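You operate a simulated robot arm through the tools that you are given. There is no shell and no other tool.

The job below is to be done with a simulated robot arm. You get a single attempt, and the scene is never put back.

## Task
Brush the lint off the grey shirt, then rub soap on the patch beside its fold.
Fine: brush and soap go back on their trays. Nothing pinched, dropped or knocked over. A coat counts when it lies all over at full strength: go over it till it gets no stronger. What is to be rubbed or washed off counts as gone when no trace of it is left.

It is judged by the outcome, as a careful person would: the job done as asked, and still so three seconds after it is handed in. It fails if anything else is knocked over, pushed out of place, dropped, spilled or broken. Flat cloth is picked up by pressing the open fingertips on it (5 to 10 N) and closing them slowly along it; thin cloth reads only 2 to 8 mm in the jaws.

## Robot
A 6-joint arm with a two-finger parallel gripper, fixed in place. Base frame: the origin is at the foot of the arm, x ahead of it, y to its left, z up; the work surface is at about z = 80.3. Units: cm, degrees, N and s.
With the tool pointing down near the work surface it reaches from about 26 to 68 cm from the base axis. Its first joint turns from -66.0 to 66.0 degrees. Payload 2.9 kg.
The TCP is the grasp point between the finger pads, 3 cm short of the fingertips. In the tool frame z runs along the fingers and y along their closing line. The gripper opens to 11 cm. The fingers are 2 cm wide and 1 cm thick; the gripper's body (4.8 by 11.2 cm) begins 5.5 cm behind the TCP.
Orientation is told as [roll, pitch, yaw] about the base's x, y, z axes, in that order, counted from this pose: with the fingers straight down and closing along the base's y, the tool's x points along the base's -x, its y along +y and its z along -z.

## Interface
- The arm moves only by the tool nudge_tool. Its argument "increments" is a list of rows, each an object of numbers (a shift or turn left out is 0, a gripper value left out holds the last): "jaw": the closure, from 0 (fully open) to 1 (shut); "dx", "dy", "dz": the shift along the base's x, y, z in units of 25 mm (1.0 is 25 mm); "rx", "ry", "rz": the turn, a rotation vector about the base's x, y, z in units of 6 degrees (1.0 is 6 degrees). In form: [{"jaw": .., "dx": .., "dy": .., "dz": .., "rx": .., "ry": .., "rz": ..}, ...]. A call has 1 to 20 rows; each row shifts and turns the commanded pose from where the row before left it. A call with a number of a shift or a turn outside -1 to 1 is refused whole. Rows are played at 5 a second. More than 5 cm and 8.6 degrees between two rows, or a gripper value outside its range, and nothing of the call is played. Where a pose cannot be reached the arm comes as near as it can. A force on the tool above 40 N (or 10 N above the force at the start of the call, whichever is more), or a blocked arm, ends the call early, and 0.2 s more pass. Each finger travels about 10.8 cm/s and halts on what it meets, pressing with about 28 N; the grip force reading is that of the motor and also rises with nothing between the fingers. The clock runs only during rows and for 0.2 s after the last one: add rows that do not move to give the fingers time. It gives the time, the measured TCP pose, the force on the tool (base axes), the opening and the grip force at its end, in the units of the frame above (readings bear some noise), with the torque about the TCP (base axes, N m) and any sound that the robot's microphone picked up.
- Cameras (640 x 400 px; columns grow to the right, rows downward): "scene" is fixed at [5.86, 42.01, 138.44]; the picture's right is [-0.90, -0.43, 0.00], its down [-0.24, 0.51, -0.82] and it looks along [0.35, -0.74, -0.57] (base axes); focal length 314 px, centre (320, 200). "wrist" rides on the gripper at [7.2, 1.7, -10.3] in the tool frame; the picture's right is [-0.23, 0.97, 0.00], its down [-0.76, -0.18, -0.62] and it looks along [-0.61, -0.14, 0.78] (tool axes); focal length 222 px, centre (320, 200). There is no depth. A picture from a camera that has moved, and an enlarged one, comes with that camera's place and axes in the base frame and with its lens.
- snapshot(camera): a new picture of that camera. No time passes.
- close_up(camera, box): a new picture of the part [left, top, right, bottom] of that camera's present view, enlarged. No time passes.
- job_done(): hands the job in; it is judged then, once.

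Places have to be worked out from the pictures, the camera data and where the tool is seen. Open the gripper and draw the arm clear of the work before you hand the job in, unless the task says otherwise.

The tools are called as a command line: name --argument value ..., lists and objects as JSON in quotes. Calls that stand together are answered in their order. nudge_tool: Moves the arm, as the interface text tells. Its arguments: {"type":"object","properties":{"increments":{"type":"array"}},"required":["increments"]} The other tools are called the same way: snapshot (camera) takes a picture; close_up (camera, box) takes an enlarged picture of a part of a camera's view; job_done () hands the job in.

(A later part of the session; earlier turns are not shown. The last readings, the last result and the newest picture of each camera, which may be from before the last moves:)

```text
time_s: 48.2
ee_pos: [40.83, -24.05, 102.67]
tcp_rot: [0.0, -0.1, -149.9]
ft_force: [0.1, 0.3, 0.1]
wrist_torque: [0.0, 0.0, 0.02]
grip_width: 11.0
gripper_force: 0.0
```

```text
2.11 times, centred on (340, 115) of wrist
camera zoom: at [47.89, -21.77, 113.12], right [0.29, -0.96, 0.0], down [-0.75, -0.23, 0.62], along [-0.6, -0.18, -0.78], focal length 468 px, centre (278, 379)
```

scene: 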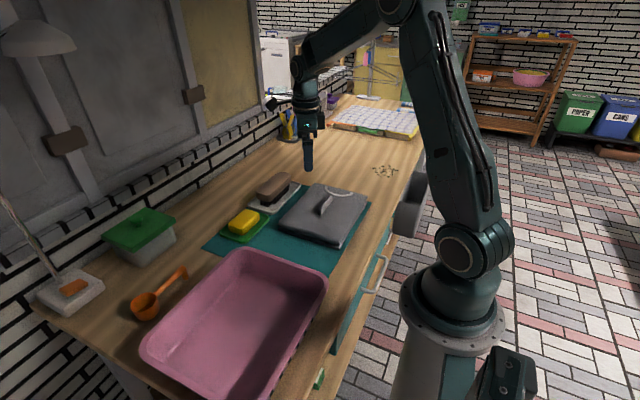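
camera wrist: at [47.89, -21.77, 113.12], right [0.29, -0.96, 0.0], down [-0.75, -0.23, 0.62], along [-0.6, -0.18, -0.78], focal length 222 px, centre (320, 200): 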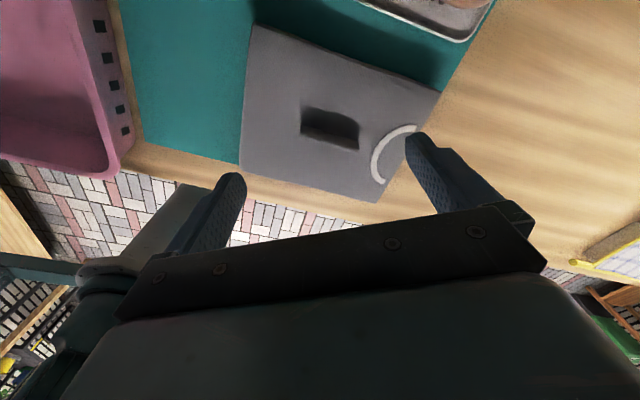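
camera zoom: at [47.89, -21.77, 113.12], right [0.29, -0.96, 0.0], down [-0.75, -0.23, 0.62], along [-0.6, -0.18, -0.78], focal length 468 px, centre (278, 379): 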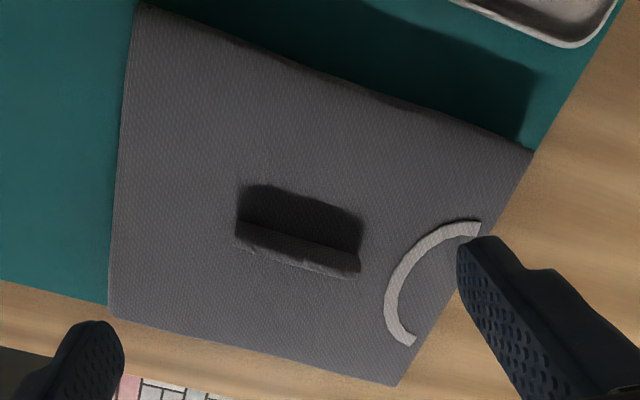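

The dark zone may be just the ridge's shadow or shadow plus a stain. I put the gripper where its own shadow covers the ridge, so that a stain would still stand out.

nudge_tool --increments '[{"dx": -0.62, "dy": -0.06, "dz": -0.38}, {"dx": -0.62, "dy": -0.06, "dz": -0.38}, {"dx": -0.62, "dy": -0.06, "dz": -0.38}, {"dx": -0.62, "dy": -0.06, "dz": -0.38}, {"dx": -0.62, "dy": -0.06, "dz": -0.38}, {"dx": -0.62, "dy": -0.06, "dz": -0.38}, {}, {}]'

snapshot --camera "wrist"

close_up --camera "scene" --box '[260, 130, 380, 250]'

```text
time_s: 50.0
ee_pos: [31.5, -24.98, 96.99]
tcp_rot: [-0.1, 0.1, -149.8]
ft_force: [-0.4, -1.0, -0.4]
wrist_torque: [0.0, 0.02, -0.01]
grip_width: 11.01
gripper_force: 0.1
```

```text
taken
camera wrist: at [38.55, -22.66, 107.36], right [0.29, -0.96, 0.0], down [-0.75, -0.23, 0.62], along [-0.6, -0.18, -0.78], focal length 222 px, centre (320, 200)
```

wrist: 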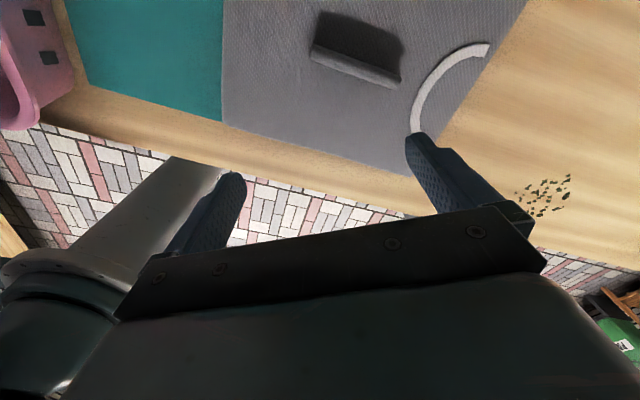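

```text
3.33 times, centred on (320, 190) of scene
camera zoom: at [5.86, 42.01, 138.44], right [-0.9, -0.43, 0.0], down [-0.24, 0.51, -0.82], along [0.35, -0.74, -0.57], focal length 1047 px, centre (320, 233)
```

zoom: 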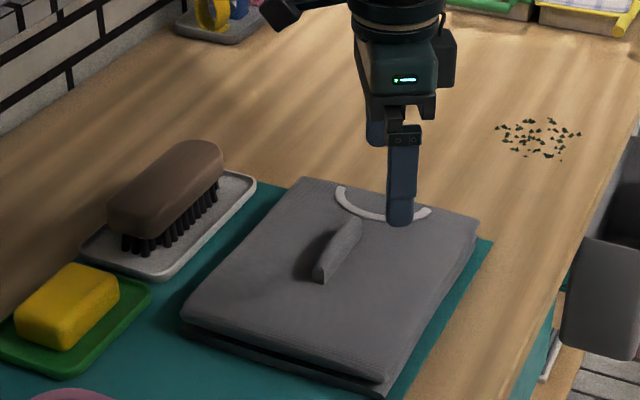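

close_up --camera "wrist" --box '[295, 0, 425, 95]'

nudge_tool --increments '[{"dx": -0.2, "dz": -0.6}, {"dx": -0.2, "dz": -0.6}, {"dx": -0.2, "dz": -0.5}, {}]'

snapshot --camera "wrist"

close_up --camera "scene" --box '[260, 130, 380, 250]'

```text
4.21 times, centred on (360, 48) of wrist
camera zoom: at [38.55, -22.66, 107.36], right [0.29, -0.96, 0.0], down [-0.75, -0.23, 0.62], along [-0.6, -0.18, -0.78], focal length 935 px, centre (152, 842)
```

zoom: 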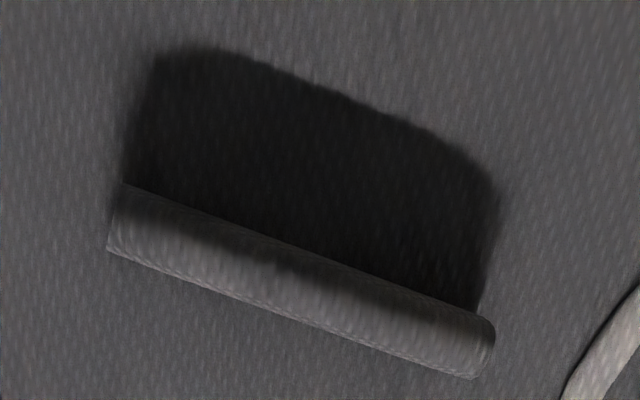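

```text
time_s: 51.0
ee_pos: [30.14, -24.99, 92.73]
tcp_rot: [-0.1, 0.0, -149.8]
ft_force: [0.5, 0.5, 0.5]
wrist_torque: [0.05, -0.01, -0.01]
grip_width: 10.98
gripper_force: 0.1
```

```text
taken
camera wrist: at [37.17, -22.71, 103.13], right [0.29, -0.96, 0.0], down [-0.75, -0.23, 0.62], along [-0.6, -0.18, -0.78], focal length 222 px, centre (320, 200)
```

wrist: 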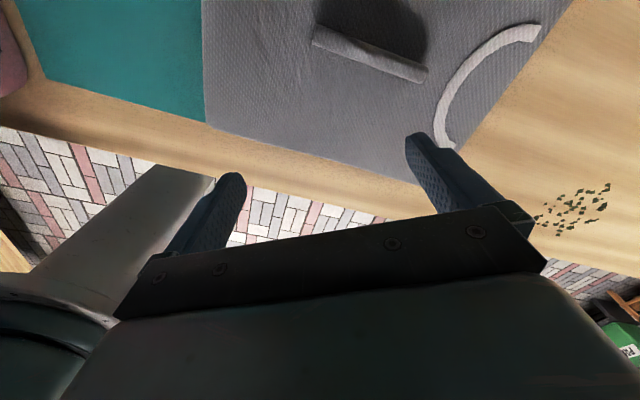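

```text
3.33 times, centred on (320, 190) of scene
camera zoom: at [5.86, 42.01, 138.44], right [-0.9, -0.43, 0.0], down [-0.24, 0.51, -0.82], along [0.35, -0.74, -0.57], focal length 1047 px, centre (320, 233)
```

zoom: 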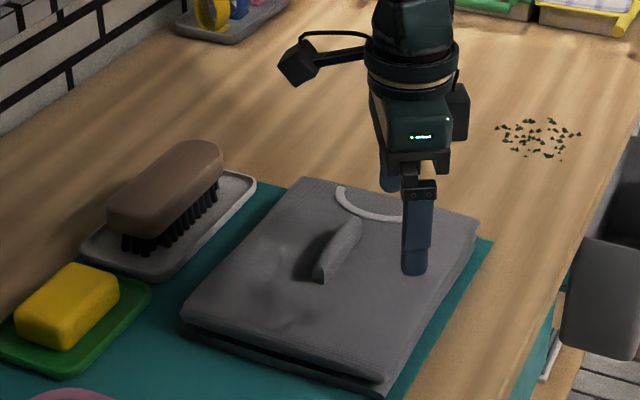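

The dark area's extent (about 2.3 cm) matches what this light would give for a 1.8 cm ridge, so a stain could be hiding in it. I zoom hard into it.

close_up --camera "wrist" --box '[310, 0, 440, 80]'

close_up --camera "wrist" --box '[340, 0, 400, 40]'

close_up --camera "scene" --box '[310, 185, 340, 215]'

```text
4.92 times, centred on (375, 40) of wrist
camera zoom: at [37.17, -22.71, 103.13], right [0.29, -0.96, 0.0], down [-0.75, -0.23, 0.62], along [-0.6, -0.18, -0.78], focal length 1094 px, centre (49, 988)
```

zoom: 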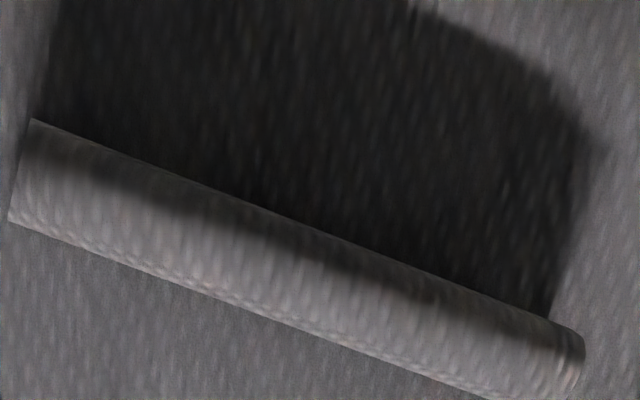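

```text
10.00 times, centred on (370, 20) of wrist
camera zoom: at [37.17, -22.71, 103.13], right [0.29, -0.96, 0.0], down [-0.75, -0.23, 0.62], along [-0.6, -0.18, -0.78], focal length 2221 px, centre (-180, 2000)
```

zoom: 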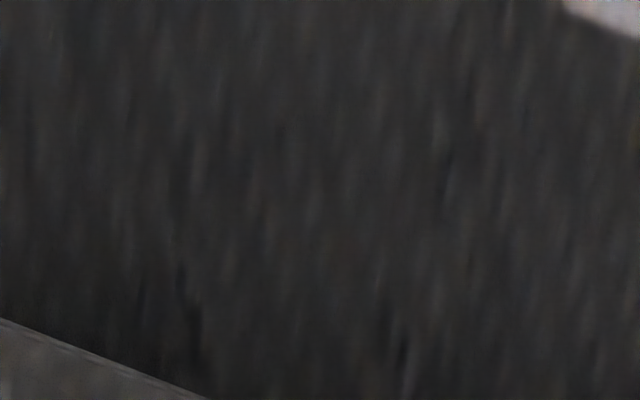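

```text
13.33 times, centred on (325, 200) of scene
camera zoom: at [5.86, 42.01, 138.44], right [-0.9, -0.43, 0.0], down [-0.24, 0.51, -0.82], along [0.35, -0.74, -0.57], focal length 4186 px, centre (253, 200)
```

zoom: 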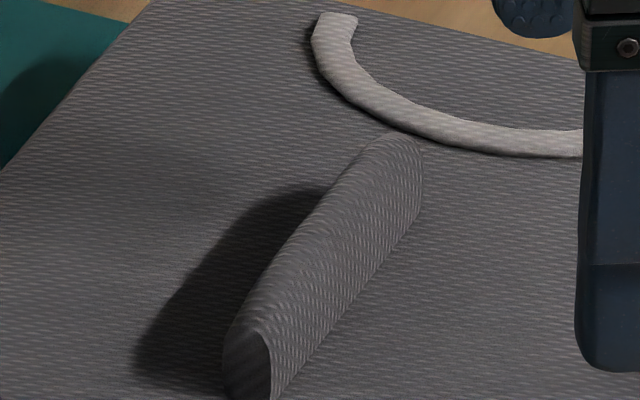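

No stain edge shows inside the shadow, where the weave looks the same. I check the rest of the shirt for a subtle patch, moving the gripper off to the side for a clear view.

nudge_tool --increments '[{"dz": 0.8}, {"dz": 0.8}, {"dx": 0.8, "dz": 0.5}, {"dx": 0.8, "dz": 0.5, "rz": 0.8}, {"dx": 0.8, "dz": 0.5, "rz": 0.8}, {"dx": 0.8, "dy": 0.5, "rz": 0.8}, {"dx": 0.5, "dy": 0.8, "rz": 0.8}, {"dx": 0.5, "dy": 0.8, "rz": 0.8}, {"dy": 0.8}, {"dy": 0.8}, {}, {}]'

snapshot --camera "wrist"

close_up --camera "scene" --box '[275, 180, 345, 245]'

close_up --camera "scene" --box '[315, 180, 375, 245]'

```text
time_s: 53.6
ee_pos: [40.54, -15.77, 100.48]
tcp_rot: [0.0, -0.1, -125.7]
ft_force: [0.3, -0.2, -0.1]
wrist_torque: [-0.03, -0.01, 0.02]
grip_width: 11.01
gripper_force: 0.0
```

```text
taken
camera wrist: at [46.11, -10.81, 110.88], right [0.66, -0.75, 0.0], down [-0.59, -0.51, 0.62], along [-0.47, -0.41, -0.78], focal length 222 px, centre (320, 200)
```

wrist: 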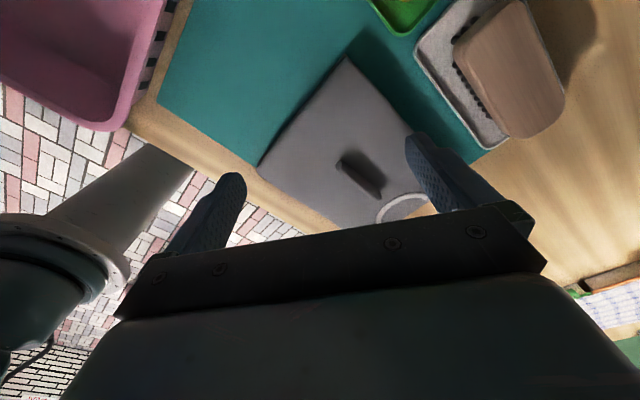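

```text
6.15 times, centred on (310, 212) of scene
camera zoom: at [5.86, 42.01, 138.44], right [-0.9, -0.43, 0.0], down [-0.24, 0.51, -0.82], along [0.35, -0.74, -0.57], focal length 1932 px, centre (382, 123)
```

zoom: 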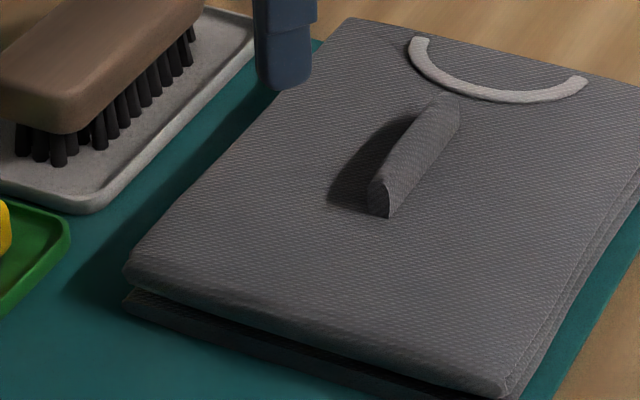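

```text
6.15 times, centred on (345, 212) of scene
camera zoom: at [5.86, 42.01, 138.44], right [-0.9, -0.43, 0.0], down [-0.24, 0.51, -0.82], along [0.35, -0.74, -0.57], focal length 1932 px, centre (166, 123)
```

zoom: 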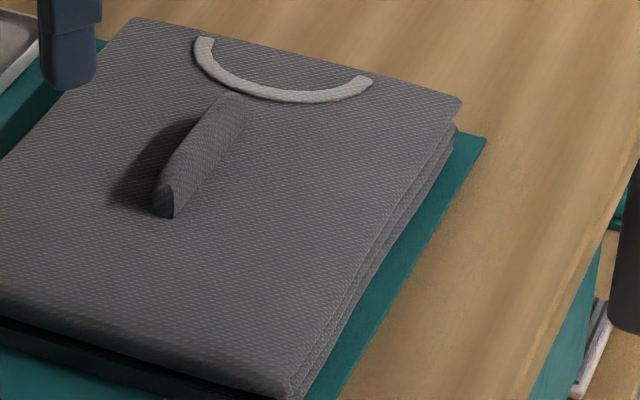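

No other patch is visible. The candidates are the cleared lint patch (robot side of the fold) and the shadowed strip on the far side. I'll take the soap, gripped across its 8 cm length along y so that it can work close to the fold, and then use it to shade the strip for a final check. I move above the soap at about (55.3,-12.1) with yaw -180.

nudge_tool --increments '[{"dx": 0.492, "dy": 0.122, "rz": -0.754}, {"dx": 0.492, "dy": 0.122, "rz": -0.754}, {"dx": 0.492, "dy": 0.122, "rz": -0.754}, {"dx": 0.492, "dy": 0.122, "rz": -0.754}, {"dx": 0.492, "dy": 0.122, "rz": -0.754}, {"dx": 0.492, "dy": 0.122, "rz": -0.754}, {"dx": 0.492, "dy": 0.122, "rz": -0.754}, {"dx": 0.492, "dy": 0.122, "rz": -0.754}, {"dx": 0.492, "dy": 0.122, "rz": -0.754}, {"dx": 0.492, "dy": 0.122, "rz": -0.754}, {"dx": 0.492, "dy": 0.122, "rz": -0.754}, {"dx": 0.492, "dy": 0.122, "rz": -0.754}, {}, {}]'

snapshot --camera "wrist"

close_up --camera "scene" --box '[180, 130, 300, 250]'

```text
time_s: 56.6
ee_pos: [55.32, -12.09, 100.48]
tcp_rot: [0.1, 0.0, 180.0]
ft_force: [-0.4, 0.5, 0.6]
wrist_torque: [0.01, 0.02, 0.02]
grip_width: 10.99
gripper_force: 0.0
```

```text
taken
camera wrist: at [62.54, -13.74, 110.89], right [-0.23, -0.97, 0.0], down [-0.76, 0.18, 0.62], along [-0.61, 0.14, -0.78], focal length 222 px, centre (320, 200)
```

wrist: 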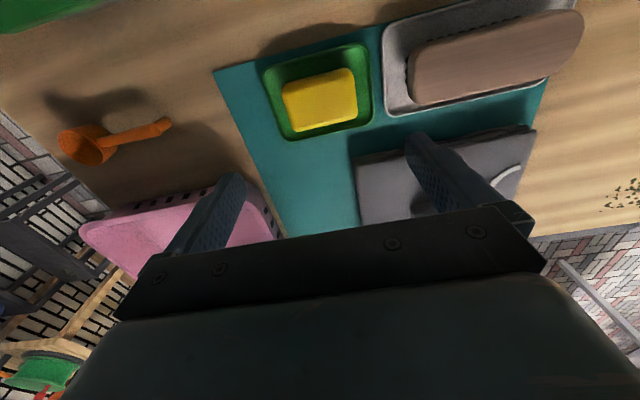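

```text
3.33 times, centred on (240, 190) of scene
camera zoom: at [5.86, 42.01, 138.44], right [-0.9, -0.43, 0.0], down [-0.24, 0.51, -0.82], along [0.35, -0.74, -0.57], focal length 1047 px, centre (587, 233)
```

zoom: 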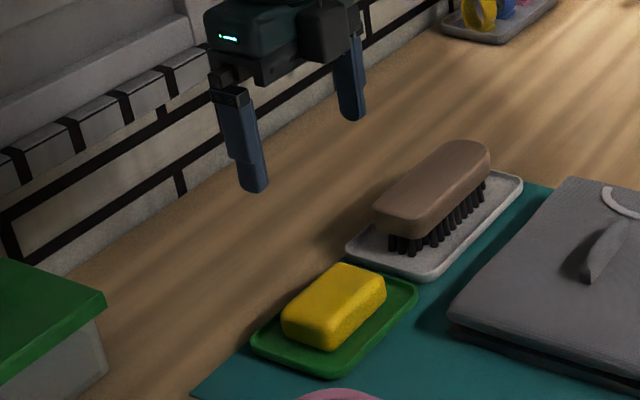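

close_up --camera "wrist" --box '[250, 30, 400, 150]'

```text
3.33 times, centred on (325, 90) of wrist
camera zoom: at [62.54, -13.74, 110.89], right [-0.23, -0.97, 0.0], down [-0.76, 0.18, 0.62], along [-0.61, 0.14, -0.78], focal length 740 px, centre (303, 567)
```

zoom: 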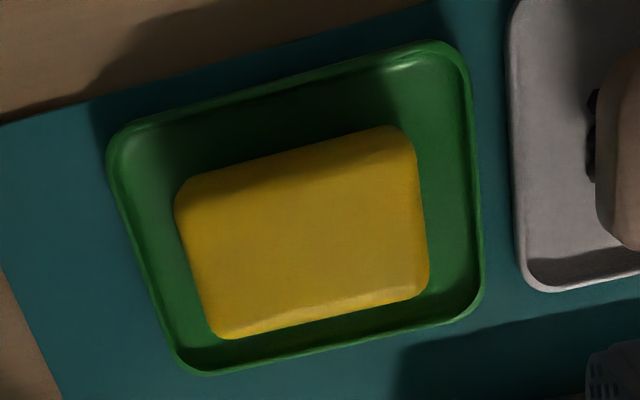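

The soap is centred at about (55.35,-12.25), 8.0 × 5.1 cm. I pre-close the fingers to about 9.2 cm so that they fit inside the tray rim, and come down just above it.

nudge_tool --increments '[{"jaw": 0.16, "dy": -0.06}, {"dz": -0.8}, {"dz": -0.8}, {"dz": -0.8}, {"dz": -0.8}, {"dz": -0.8}, {"dz": -0.8}, {}, {}]'

close_up --camera "scene" --box '[190, 150, 300, 250]'

snapshot --camera "wrist"

```text
time_s: 58.6
ee_pos: [55.42, -12.3, 88.47]
tcp_rot: [0.0, 0.0, 180.0]
ft_force: [-0.3, -0.4, -0.2]
wrist_torque: [0.02, 0.0, 0.0]
grip_width: 9.24
gripper_force: 0.0
```

```text
4.00 times, centred on (245, 200) of scene
camera zoom: at [5.86, 42.01, 138.44], right [-0.9, -0.43, 0.0], down [-0.24, 0.51, -0.82], along [0.35, -0.74, -0.57], focal length 1256 px, centre (620, 200)
```

zoom: 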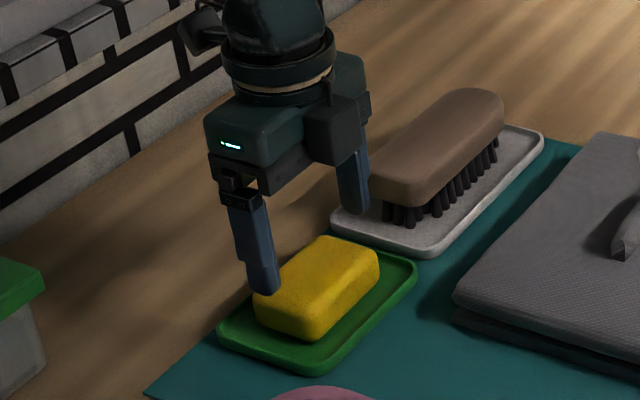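

```text
taken
camera wrist: at [62.5, -13.98, 98.92], right [-0.23, -0.97, 0.0], down [-0.76, 0.18, 0.62], along [-0.61, 0.14, -0.78], focal length 222 px, centre (320, 200)
```

wrist: 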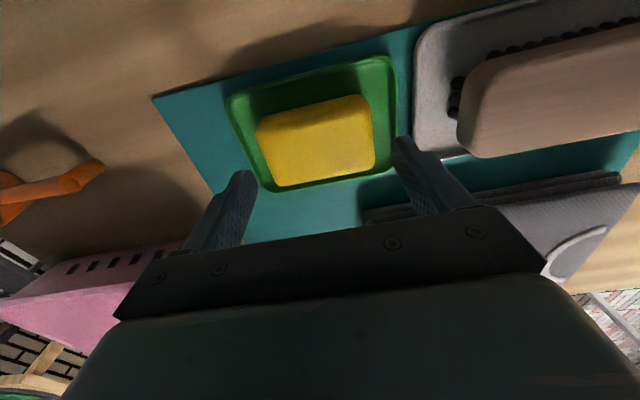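

Alignment agrees with the projection. I descend the last 3.7 cm, watching the force.

nudge_tool --increments '[{"dz": -0.4}, {"dz": -0.4}, {"dz": -0.3}, {"dz": -0.2}, {"dz": -0.15}, {}]'

close_up --camera "scene" --box '[205, 170, 285, 240]'

```text
time_s: 60.0
ee_pos: [55.23, -12.37, 84.86]
tcp_rot: [0.0, 0.0, 180.0]
ft_force: [-0.6, 0.3, 1.0]
wrist_torque: [0.04, -0.05, 0.04]
grip_width: 9.26
gripper_force: 0.2
```

```text
5.71 times, centred on (245, 205) of scene
camera zoom: at [5.86, 42.01, 138.44], right [-0.9, -0.43, 0.0], down [-0.24, 0.51, -0.82], along [0.35, -0.74, -0.57], focal length 1794 px, centre (749, 171)
```

zoom: 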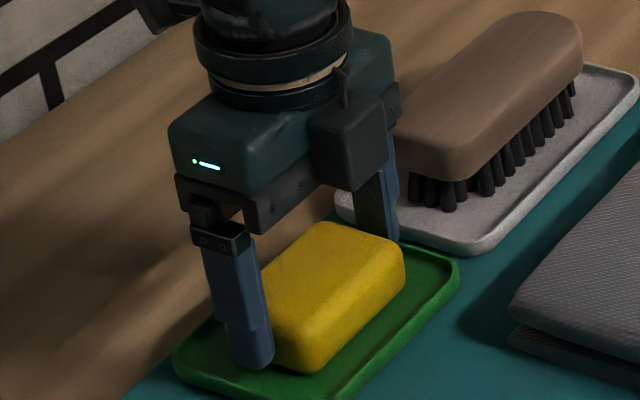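

The fingers stand inside the tray at both ends of the soap. I close slowly.

nudge_tool --increments '[{"jaw": 0.2}, {"jaw": 0.23}, {"jaw": 0.26}, {"jaw": 0.29}, {"jaw": 0.33}, {"jaw": 0.4}, {"jaw": 0.5}, {}, {}]'

close_up --camera "scene" --box '[205, 170, 285, 240]'

```text
time_s: 62.0
ee_pos: [55.41, -12.32, 84.87]
tcp_rot: [0.0, 0.0, 180.0]
ft_force: [0.5, -0.9, -0.2]
wrist_torque: [-0.02, -0.01, 0.02]
grip_width: 8.45
gripper_force: 28.4
```

```text
5.71 times, centred on (245, 205) of scene
camera zoom: at [5.86, 42.01, 138.44], right [-0.9, -0.43, 0.0], down [-0.24, 0.51, -0.82], along [0.35, -0.74, -0.57], focal length 1794 px, centre (749, 171)
```

zoom: 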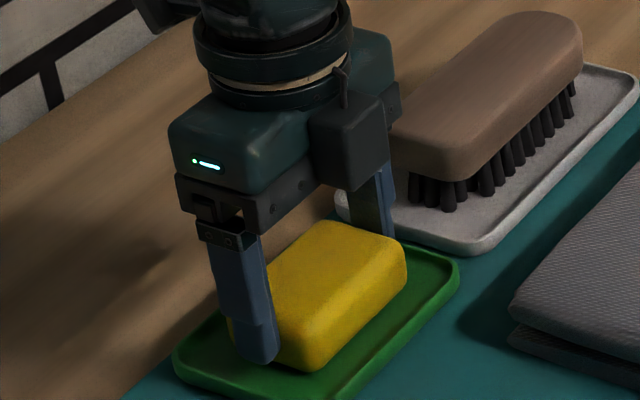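

The soap is gripped at 8.45 cm. I lift it and carry it high to just the robot side of the fold, where its shadow covers the fold's far side.

nudge_tool --increments '[{"dz": 0.2}, {"dz": 0.5}, {"dz": 0.8}, {"dz": 0.8}, {"dz": 0.8}, {"dz": 0.8}, {"dz": 0.4}, {"dx": -0.8, "dy": -0.46}, {"dx": -0.8, "dy": -0.46}, {"dx": -0.8, "dy": -0.46}, {"dx": -0.8, "dy": -0.46}, {"dx": -0.8, "dy": -0.46}, {"dx": -0.8, "dy": -0.46}, {"dx": -0.8, "dy": -0.46}, {"dx": -0.8, "dy": -0.46}, {"dx": -0.8, "dy": -0.46}, {"dx": -0.8, "dy": -0.46}, {"dx": -0.8, "dy": -0.46}, {"dx": -0.6, "dy": -0.42}, {}]'

snapshot --camera "wrist"

close_up --camera "scene" --box '[260, 130, 380, 250]'

```text
time_s: 66.2
ee_pos: [31.78, -26.11, 95.65]
tcp_rot: [0.0, 0.1, -180.0]
ft_force: [0.5, 0.4, -0.3]
wrist_torque: [-0.04, 0.03, 0.03]
grip_width: 8.42
gripper_force: 28.2
```

```text
taken
camera wrist: at [39.02, -27.6, 106.03], right [-0.23, -0.97, 0.0], down [-0.76, 0.18, 0.62], along [-0.61, 0.14, -0.78], focal length 222 px, centre (320, 200)
```

wrist: 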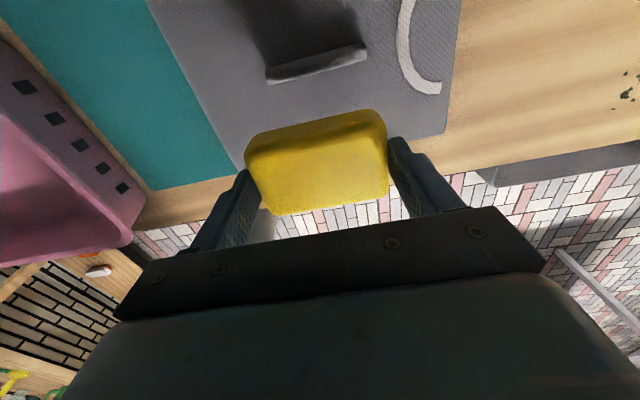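

```text
3.33 times, centred on (320, 190) of scene
camera zoom: at [5.86, 42.01, 138.44], right [-0.9, -0.43, 0.0], down [-0.24, 0.51, -0.82], along [0.35, -0.74, -0.57], focal length 1047 px, centre (320, 233)
```

zoom: 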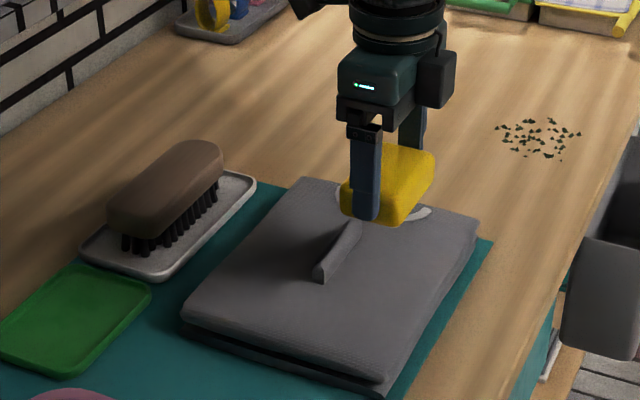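

Now the fold's far side lies within the soap's broad shadow; I zoom there.

close_up --camera "wrist" --box '[220, 0, 420, 110]'

close_up --camera "wrist" --box '[250, 0, 380, 85]'

```text
3.20 times, centred on (320, 55) of wrist
camera zoom: at [39.02, -27.6, 106.03], right [-0.23, -0.97, 0.0], down [-0.76, 0.18, 0.62], along [-0.61, 0.14, -0.78], focal length 711 px, centre (320, 664)
```

zoom: 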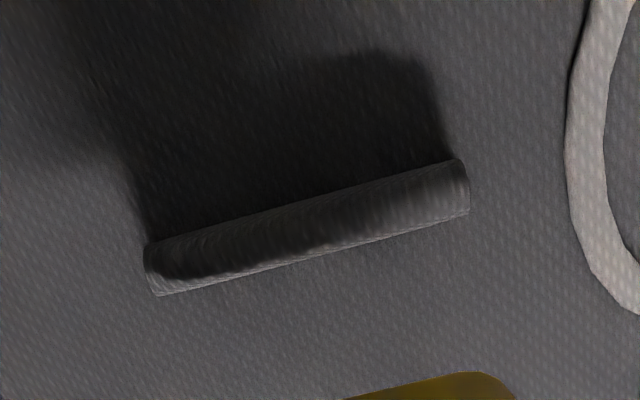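

```text
4.71 times, centred on (315, 42) of wrist
camera zoom: at [39.02, -27.6, 106.03], right [-0.23, -0.97, 0.0], down [-0.76, 0.18, 0.62], along [-0.61, 0.14, -0.78], focal length 1045 px, centre (344, 941)
```

zoom: 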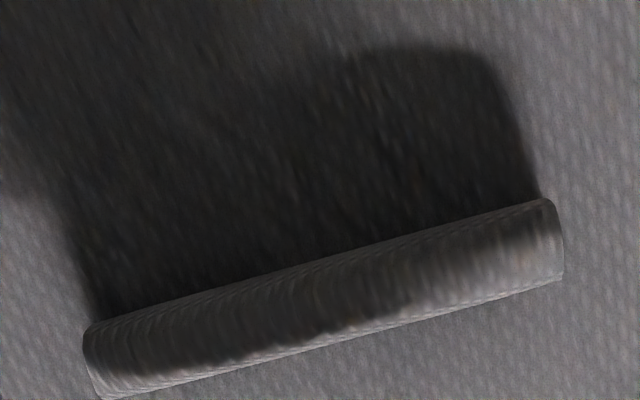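

In the shared shadow nothing separates from the plain cloth, so there's no stain on the far side. The patch beside the fold is therefore the one that was under the lint, about x 28–33.5, y -34 to -19.7. I lower the soap over it.

nudge_tool --increments '[{"dx": -0.2, "dy": -0.12}, {"dx": -0.2, "dy": -0.12}, {"dz": -0.6}, {"dz": -0.6}, {"dz": -0.6}, {"dz": -0.5}, {"dz": -0.3}, {"dz": -0.2}, {"dz": -0.1}, {}, {}]'

close_up --camera "scene" --box '[270, 160, 370, 250]'

```text
time_s: 68.6
ee_pos: [30.84, -26.55, 88.31]
tcp_rot: [0.0, 0.0, 180.0]
ft_force: [0.2, -0.2, -2.0]
wrist_torque: [-0.01, 0.04, 0.0]
grip_width: 8.43
gripper_force: 28.2
```

```text
4.44 times, centred on (320, 205) of scene
camera zoom: at [5.86, 42.01, 138.44], right [-0.9, -0.43, 0.0], down [-0.24, 0.51, -0.82], along [0.35, -0.74, -0.57], focal length 1396 px, centre (320, 178)
```

zoom: 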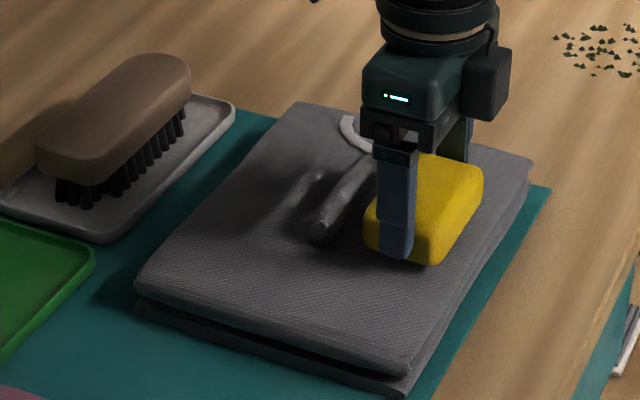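

Nearly at the cloth. I lower in half-millimetre steps to find a light contact.

nudge_tool --increments '[{"dz": -0.05}, {"dz": -0.04}, {"dz": -0.04}, {}]'

```text
time_s: 69.6
ee_pos: [30.87, -26.62, 88.07]
tcp_rot: [0.1, -0.1, 180.0]
ft_force: [0.0, -0.7, -1.7]
wrist_torque: [-0.01, -0.01, 0.02]
grip_width: 8.47
gripper_force: 27.5
```

nudge_tool --increments '[{"dz": -0.04}, {"dz": -0.04}, {}]'

```text
time_s: 70.4
ee_pos: [30.82, -26.6, 88.01]
tcp_rot: [0.0, 0.0, 180.1]
ft_force: [-0.5, 0.7, -0.4]
wrist_torque: [-0.02, 0.02, -0.03]
grip_width: 8.42
gripper_force: 27.6
```

nudge_tool --increments '[{"dz": -0.03}, {"dz": -0.03}, {}]'

```text
time_s: 71.2
ee_pos: [30.83, -26.6, 87.78]
tcp_rot: [0.0, 0.0, 180.1]
ft_force: [-1.4, 0.2, 11.2]
wrist_torque: [0.23, 0.1, -0.03]
grip_width: 8.42
gripper_force: 27.7
```

Contact at about 12 N. I rub a first stroke along y and look at where the coat appears.

nudge_tool --increments '[{"dy": 0.4, "dz": 0.01}, {"dy": 0.4}, {"dy": 0.4}, {"dy": 0.3}, {"dy": -0.4}, {"dy": -0.4}, {"dy": -0.4}, {"dy": -0.4}, {"dy": -0.4}, {"dy": -0.4}, {"dy": -0.4}, {}]'

close_up --camera "scene" --box '[270, 160, 370, 250]'

snapshot --camera "wrist"

```text
time_s: 73.8
ee_pos: [30.85, -29.76, 87.86]
tcp_rot: [-0.1, 0.1, -179.9]
ft_force: [-0.8, 5.1, 7.6]
wrist_torque: [0.29, -0.02, 0.05]
grip_width: 8.47
gripper_force: 28.1
```

```text
4.44 times, centred on (320, 205) of scene
camera zoom: at [5.85, 42.03, 138.43], right [-0.9, -0.43, 0.0], down [-0.24, 0.51, -0.82], along [0.35, -0.74, -0.57], focal length 1396 px, centre (320, 178)
```

zoom: 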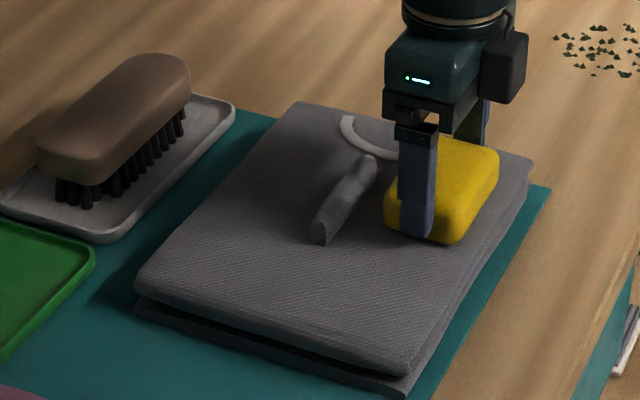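

```text
taken
camera wrist: at [38.02, -31.45, 98.12], right [-0.23, -0.97, 0.0], down [-0.76, 0.18, 0.62], along [-0.61, 0.14, -0.78], focal length 222 px, centre (320, 200)
```

wrist: 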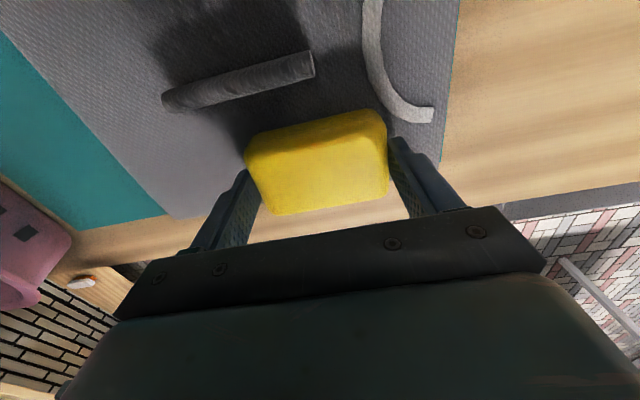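

No coat is obvious yet. I zoom into the rubbed area and the fold's far side.

close_up --camera "wrist" --box '[120, 0, 380, 220]'

close_up --camera "wrist" --box '[140, 0, 340, 115]'

close_up --camera "scene" --box '[325, 190, 375, 245]'

```text
1.82 times, centred on (250, 110) of wrist
camera zoom: at [38.02, -31.45, 98.12], right [-0.23, -0.97, 0.0], down [-0.76, 0.18, 0.62], along [-0.61, 0.14, -0.78], focal length 404 px, centre (447, 364)
```

zoom: 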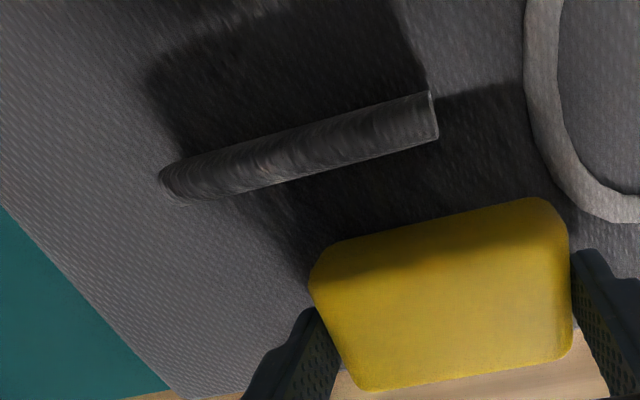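

```text
3.20 times, centred on (240, 58) of wrist
camera zoom: at [38.02, -31.45, 98.12], right [-0.23, -0.97, 0.0], down [-0.76, 0.18, 0.62], along [-0.61, 0.14, -0.78], focal length 711 px, centre (576, 656)
```

zoom: 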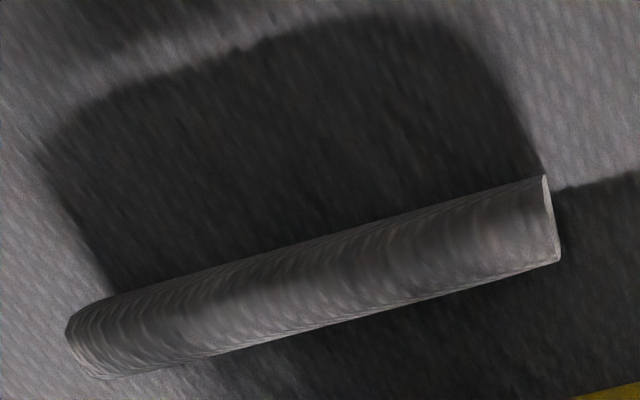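

```text
7.27 times, centred on (350, 218) of scene
camera zoom: at [5.85, 42.03, 138.43], right [-0.9, -0.43, 0.0], down [-0.24, 0.51, -0.82], along [0.35, -0.74, -0.57], focal length 2284 px, centre (102, 73)
```

zoom: 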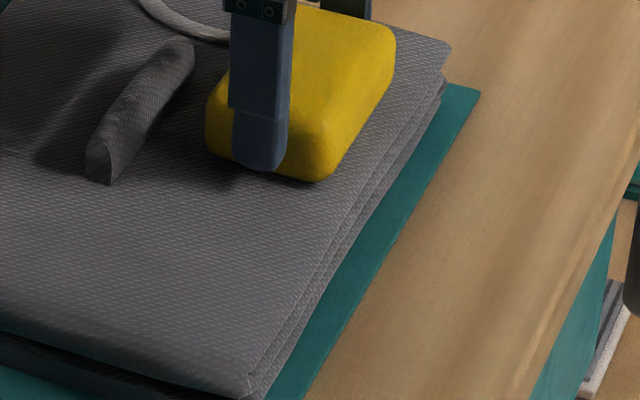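

No coat shows yet after one pass. I give it several more strokes here to see whether it builds up.

nudge_tool --increments '[{"dy": 0.45, "dz": -0.01}, {"dy": 0.45}, {"dy": 0.45}, {"dy": 0.45}, {"dy": 0.45}, {"dy": 0.45}, {"dy": -0.45}, {"dy": -0.45}, {"dy": -0.45}, {"dy": -0.45}, {"dy": -0.45}, {"dy": -0.45}, {"dy": 0.45}, {"dy": 0.45}, {"dy": 0.45}, {"dy": -0.45}, {"dy": -0.45}, {"dy": -0.45}, {}]'

close_up --camera "scene" --box '[270, 160, 370, 250]'

snapshot --camera "wrist"

```text
time_s: 77.8
ee_pos: [30.69, -29.82, 87.8]
tcp_rot: [-0.2, 0.0, -180.0]
ft_force: [-0.9, 7.1, 13.1]
wrist_torque: [0.69, -0.06, 0.06]
grip_width: 8.45
gripper_force: 27.8
```

```text
4.44 times, centred on (320, 205) of scene
camera zoom: at [5.84, 42.04, 138.43], right [-0.9, -0.43, 0.0], down [-0.24, 0.51, -0.82], along [0.35, -0.74, -0.57], focal length 1396 px, centre (320, 178)
```

zoom: 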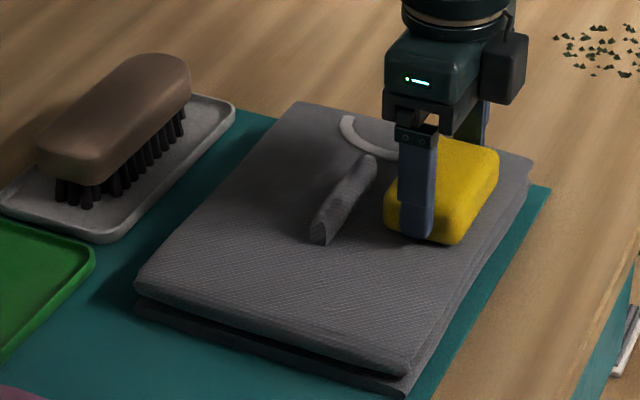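

```text
taken
camera wrist: at [38.0, -31.4, 98.06], right [-0.23, -0.97, 0.0], down [-0.76, 0.18, 0.62], along [-0.61, 0.14, -0.78], focal length 222 px, centre (320, 200)
```

wrist: 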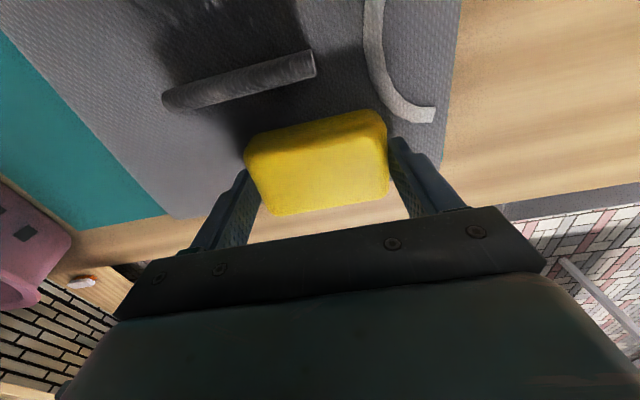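

Nothing is building up here. I lift the soap and inspect both sides of the fold in open light.

nudge_tool --increments '[{"dz": 0.4}, {"dz": 0.6}, {"dz": 0.8}, {"dz": 0.8}, {"dz": 0.8}, {"dx": 0.8}, {"dx": 0.8}, {"dx": 0.8}, {"dx": 0.8}, {"dx": 0.8, "dy": 0.4}, {"dx": 0.8, "dy": 0.4}, {}, {}]'

snapshot --camera "wrist"

close_up --camera "scene" --box '[275, 175, 375, 250]'

```text
time_s: 80.6
ee_pos: [42.85, -27.86, 96.32]
tcp_rot: [0.0, 0.0, 180.0]
ft_force: [-0.4, -0.3, -1.5]
wrist_torque: [0.01, 0.01, 0.03]
grip_width: 8.43
gripper_force: 27.8
```

```text
taken
camera wrist: at [50.08, -29.49, 106.62], right [-0.23, -0.97, 0.0], down [-0.76, 0.18, 0.62], along [-0.61, 0.14, -0.78], focal length 222 px, centre (320, 200)
```

wrist: 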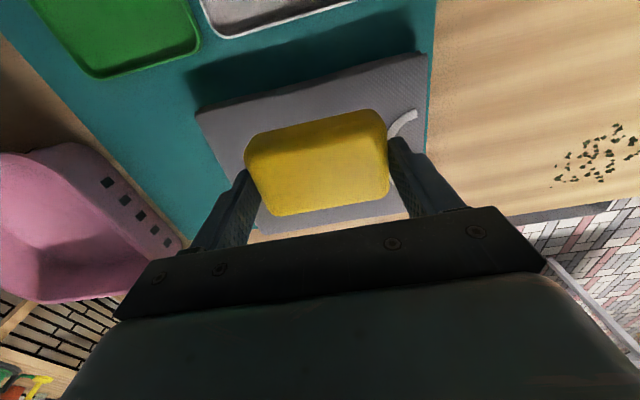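

```text
5.33 times, centred on (325, 212) of scene
camera zoom: at [5.86, 42.01, 138.44], right [-0.9, -0.43, 0.0], down [-0.24, 0.51, -0.82], along [0.35, -0.74, -0.57], focal length 1675 px, centre (293, 133)
```

zoom: 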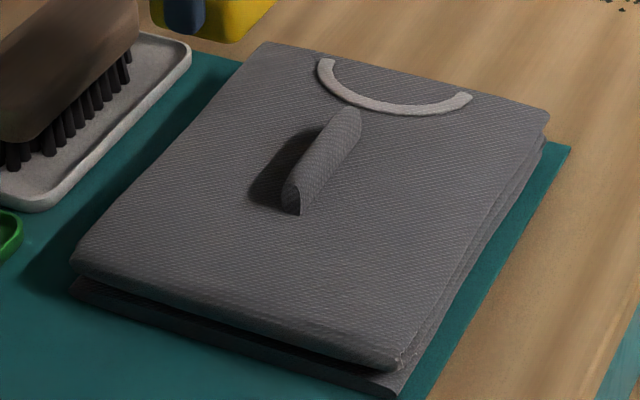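

The robot side shows no coat at all, so the soap doesn't take there. The real patch must be on the fold's far side. I move aside for an oblique look at that side.

nudge_tool --increments '[{"dx": 0.2, "dy": 0.8}, {"dx": 0.2, "dy": 0.8}, {"dx": 0.2, "dy": 0.8}, {"dx": 0.2, "dy": 0.8}, {"dx": 0.2, "dy": 0.8}, {"dx": 0.2, "dy": 0.8}, {"dx": 0.2, "dy": 0.8}, {"dx": 0.2, "dy": 0.8}, {}, {}]'

snapshot --camera "wrist"

close_up --camera "wrist" --box '[400, 90, 560, 200]'

```text
time_s: 82.8
ee_pos: [46.9, -11.82, 96.24]
tcp_rot: [-0.1, 0.0, 180.0]
ft_force: [-0.5, 0.4, -1.6]
wrist_torque: [-0.01, 0.03, 0.0]
grip_width: 8.43
gripper_force: 28.3
```

```text
taken
camera wrist: at [53.98, -13.42, 106.66], right [-0.23, -0.97, 0.0], down [-0.76, 0.18, 0.62], along [-0.61, 0.14, -0.78], focal length 222 px, centre (320, 200)
```

wrist: 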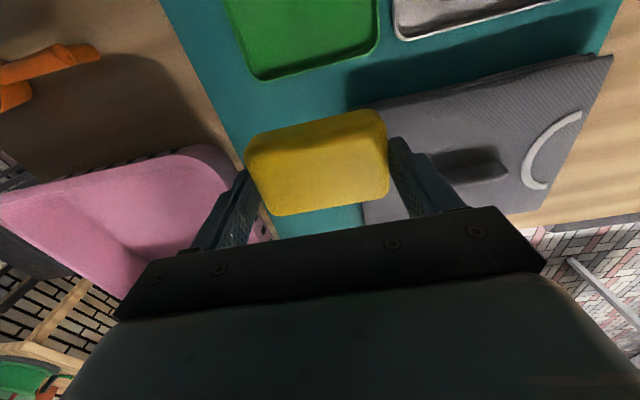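

```text
3.64 times, centred on (480, 145) of wrist
camera zoom: at [53.98, -13.42, 106.66], right [-0.23, -0.97, 0.0], down [-0.76, 0.18, 0.62], along [-0.61, 0.14, -0.78], focal length 808 px, centre (-262, 400)
```

zoom: 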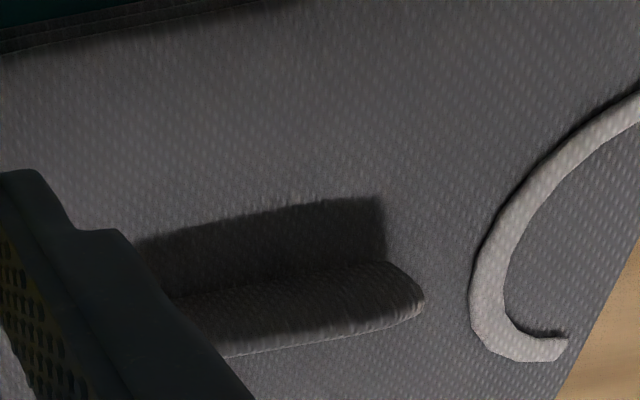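

Only shadow is visible, but the far side beside the fold is the remaining candidate. I take the soap there, centred at x≈40.3 so that it stays about 0.5 cm clear of the fold (whose face is at x≈37.1).

nudge_tool --increments '[{"dx": -0.33, "dy": -0.734}, {"dx": -0.33, "dy": -0.734}, {"dx": -0.33, "dy": -0.734}, {"dx": -0.33, "dy": -0.734}, {"dx": -0.33, "dy": -0.734}, {"dx": -0.33, "dy": -0.734}, {"dx": -0.33, "dy": -0.734}, {"dx": -0.33, "dy": -0.734}, {"dz": -0.6}, {"dz": -0.6}, {"dz": -0.6}, {"dz": -0.5}, {"dz": -0.4}, {"dz": -0.3}, {}, {}]'

close_up --camera "scene" --box '[270, 160, 370, 250]'

snapshot --camera "wrist"

```text
time_s: 86.2
ee_pos: [40.28, -26.63, 88.74]
tcp_rot: [0.0, 0.0, 180.0]
ft_force: [-0.2, 0.1, -1.1]
wrist_torque: [-0.01, 0.01, 0.01]
grip_width: 8.43
gripper_force: 27.8
```

```text
4.44 times, centred on (320, 205) of scene
camera zoom: at [5.86, 42.01, 138.44], right [-0.9, -0.43, 0.0], down [-0.24, 0.51, -0.82], along [0.35, -0.74, -0.57], focal length 1396 px, centre (320, 178)
```

zoom: 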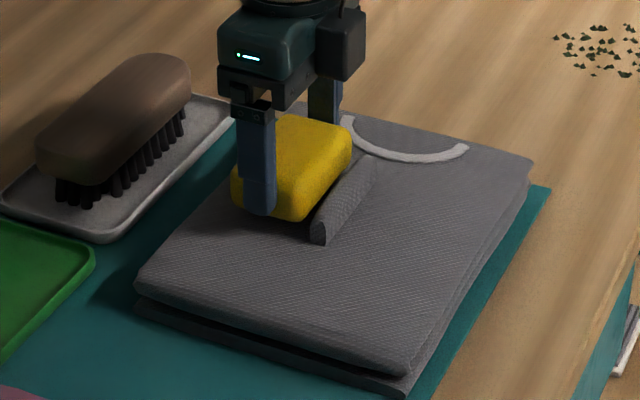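

```text
taken
camera wrist: at [47.47, -28.15, 99.08], right [-0.23, -0.97, 0.0], down [-0.76, 0.18, 0.62], along [-0.61, 0.14, -0.78], focal length 222 px, centre (320, 200)
```

wrist: 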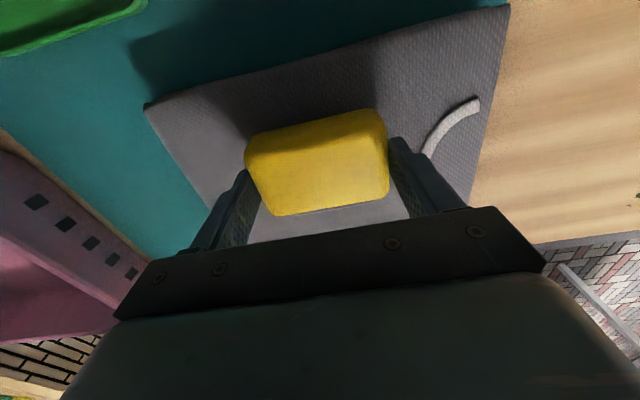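

The soap clears the fold. I lower it to light contact.

nudge_tool --increments '[{"dz": -0.1}, {"dz": -0.1}, {"dz": -0.06}, {"dz": -0.04}, {}]'

```text
time_s: 87.4
ee_pos: [40.31, -26.66, 87.97]
tcp_rot: [-0.1, 0.0, 180.1]
ft_force: [0.0, -1.1, -1.0]
wrist_torque: [-0.03, 0.01, 0.01]
grip_width: 8.42
gripper_force: 27.9
```

nudge_tool --increments '[{"dz": -0.04}, {"dz": -0.03}, {}]'

```text
time_s: 88.2
ee_pos: [40.33, -26.61, 87.79]
tcp_rot: [0.0, 0.0, -179.9]
ft_force: [1.2, 0.3, -1.6]
wrist_torque: [-0.03, -0.03, 0.0]
grip_width: 8.45
gripper_force: 28.0
```

nudge_tool --increments '[{"dz": -0.03}, {}]'

```text
time_s: 88.8
ee_pos: [40.33, -26.57, 87.77]
tcp_rot: [0.0, 0.1, 180.1]
ft_force: [0.0, 0.0, -1.3]
wrist_torque: [0.02, -0.01, -0.02]
grip_width: 8.45
gripper_force: 28.4
```

nudge_tool --increments '[{"dz": -0.03}, {}]'

```text
time_s: 89.4
ee_pos: [40.3, -26.58, 87.72]
tcp_rot: [0.0, 0.0, -180.1]
ft_force: [-1.3, 1.2, 8.0]
wrist_torque: [0.34, 0.16, 0.06]
grip_width: 8.44
gripper_force: 28.0
```

Contact at about 9 N. I rub a stroke along y, keeping short of the collar, and look.

nudge_tool --increments '[{"dy": 0.4}, {"dy": 0.4}, {"dy": 0.4}, {"dy": -0.4}, {"dy": -0.4}, {"dy": -0.4}, {"dy": -0.4}, {"dy": 0.4}, {"dy": 0.4}, {"dy": 0.4}, {"dy": 0.4}, {"dy": 0.4}, {}]'

close_up --camera "scene" --box '[270, 160, 370, 250]'

snapshot --camera "wrist"

```text
time_s: 92.2
ee_pos: [40.13, -22.56, 87.66]
tcp_rot: [0.0, 0.0, 180.1]
ft_force: [0.3, -5.2, 10.1]
wrist_torque: [-0.66, -0.07, -0.03]
grip_width: 8.47
gripper_force: 28.2
```

```text
4.44 times, centred on (320, 205) of scene
camera zoom: at [5.85, 42.01, 138.44], right [-0.9, -0.43, 0.0], down [-0.24, 0.51, -0.82], along [0.35, -0.74, -0.57], focal length 1396 px, centre (320, 178)
```

zoom: 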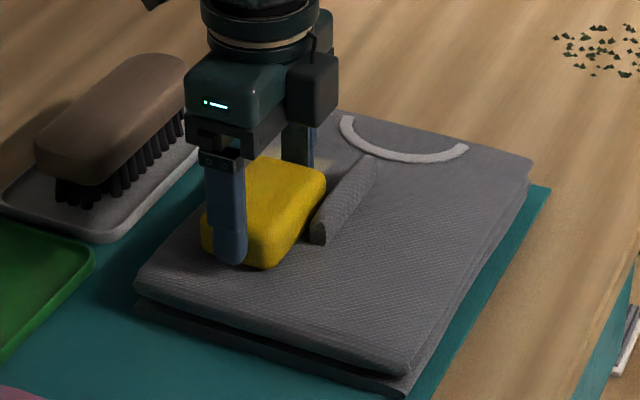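

```text
taken
camera wrist: at [47.46, -24.11, 98.03], right [-0.23, -0.97, 0.0], down [-0.76, 0.18, 0.62], along [-0.61, 0.14, -0.78], focal length 222 px, centre (320, 200)
```

wrist: 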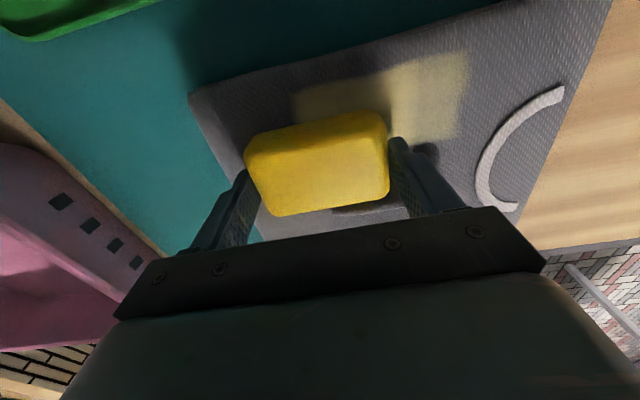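

A yellowish coat appears on the fold's far side: this is the patch. I zoom to see its extent.

close_up --camera "wrist" --box '[260, 20, 500, 180]'

```text
2.50 times, centred on (380, 100) of wrist
camera zoom: at [47.46, -24.11, 98.03], right [-0.23, -0.97, 0.0], down [-0.76, 0.18, 0.62], along [-0.61, 0.14, -0.78], focal length 555 px, centre (170, 450)
```

zoom: 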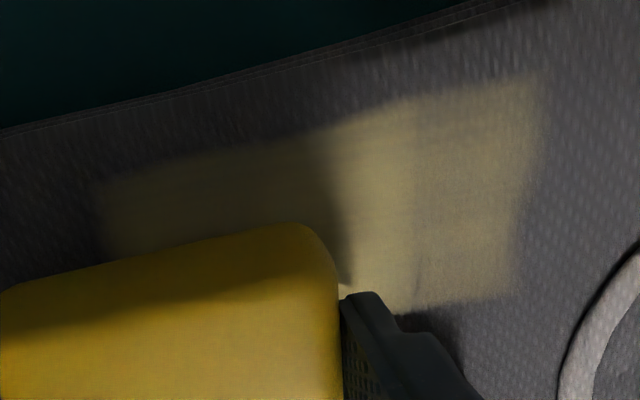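

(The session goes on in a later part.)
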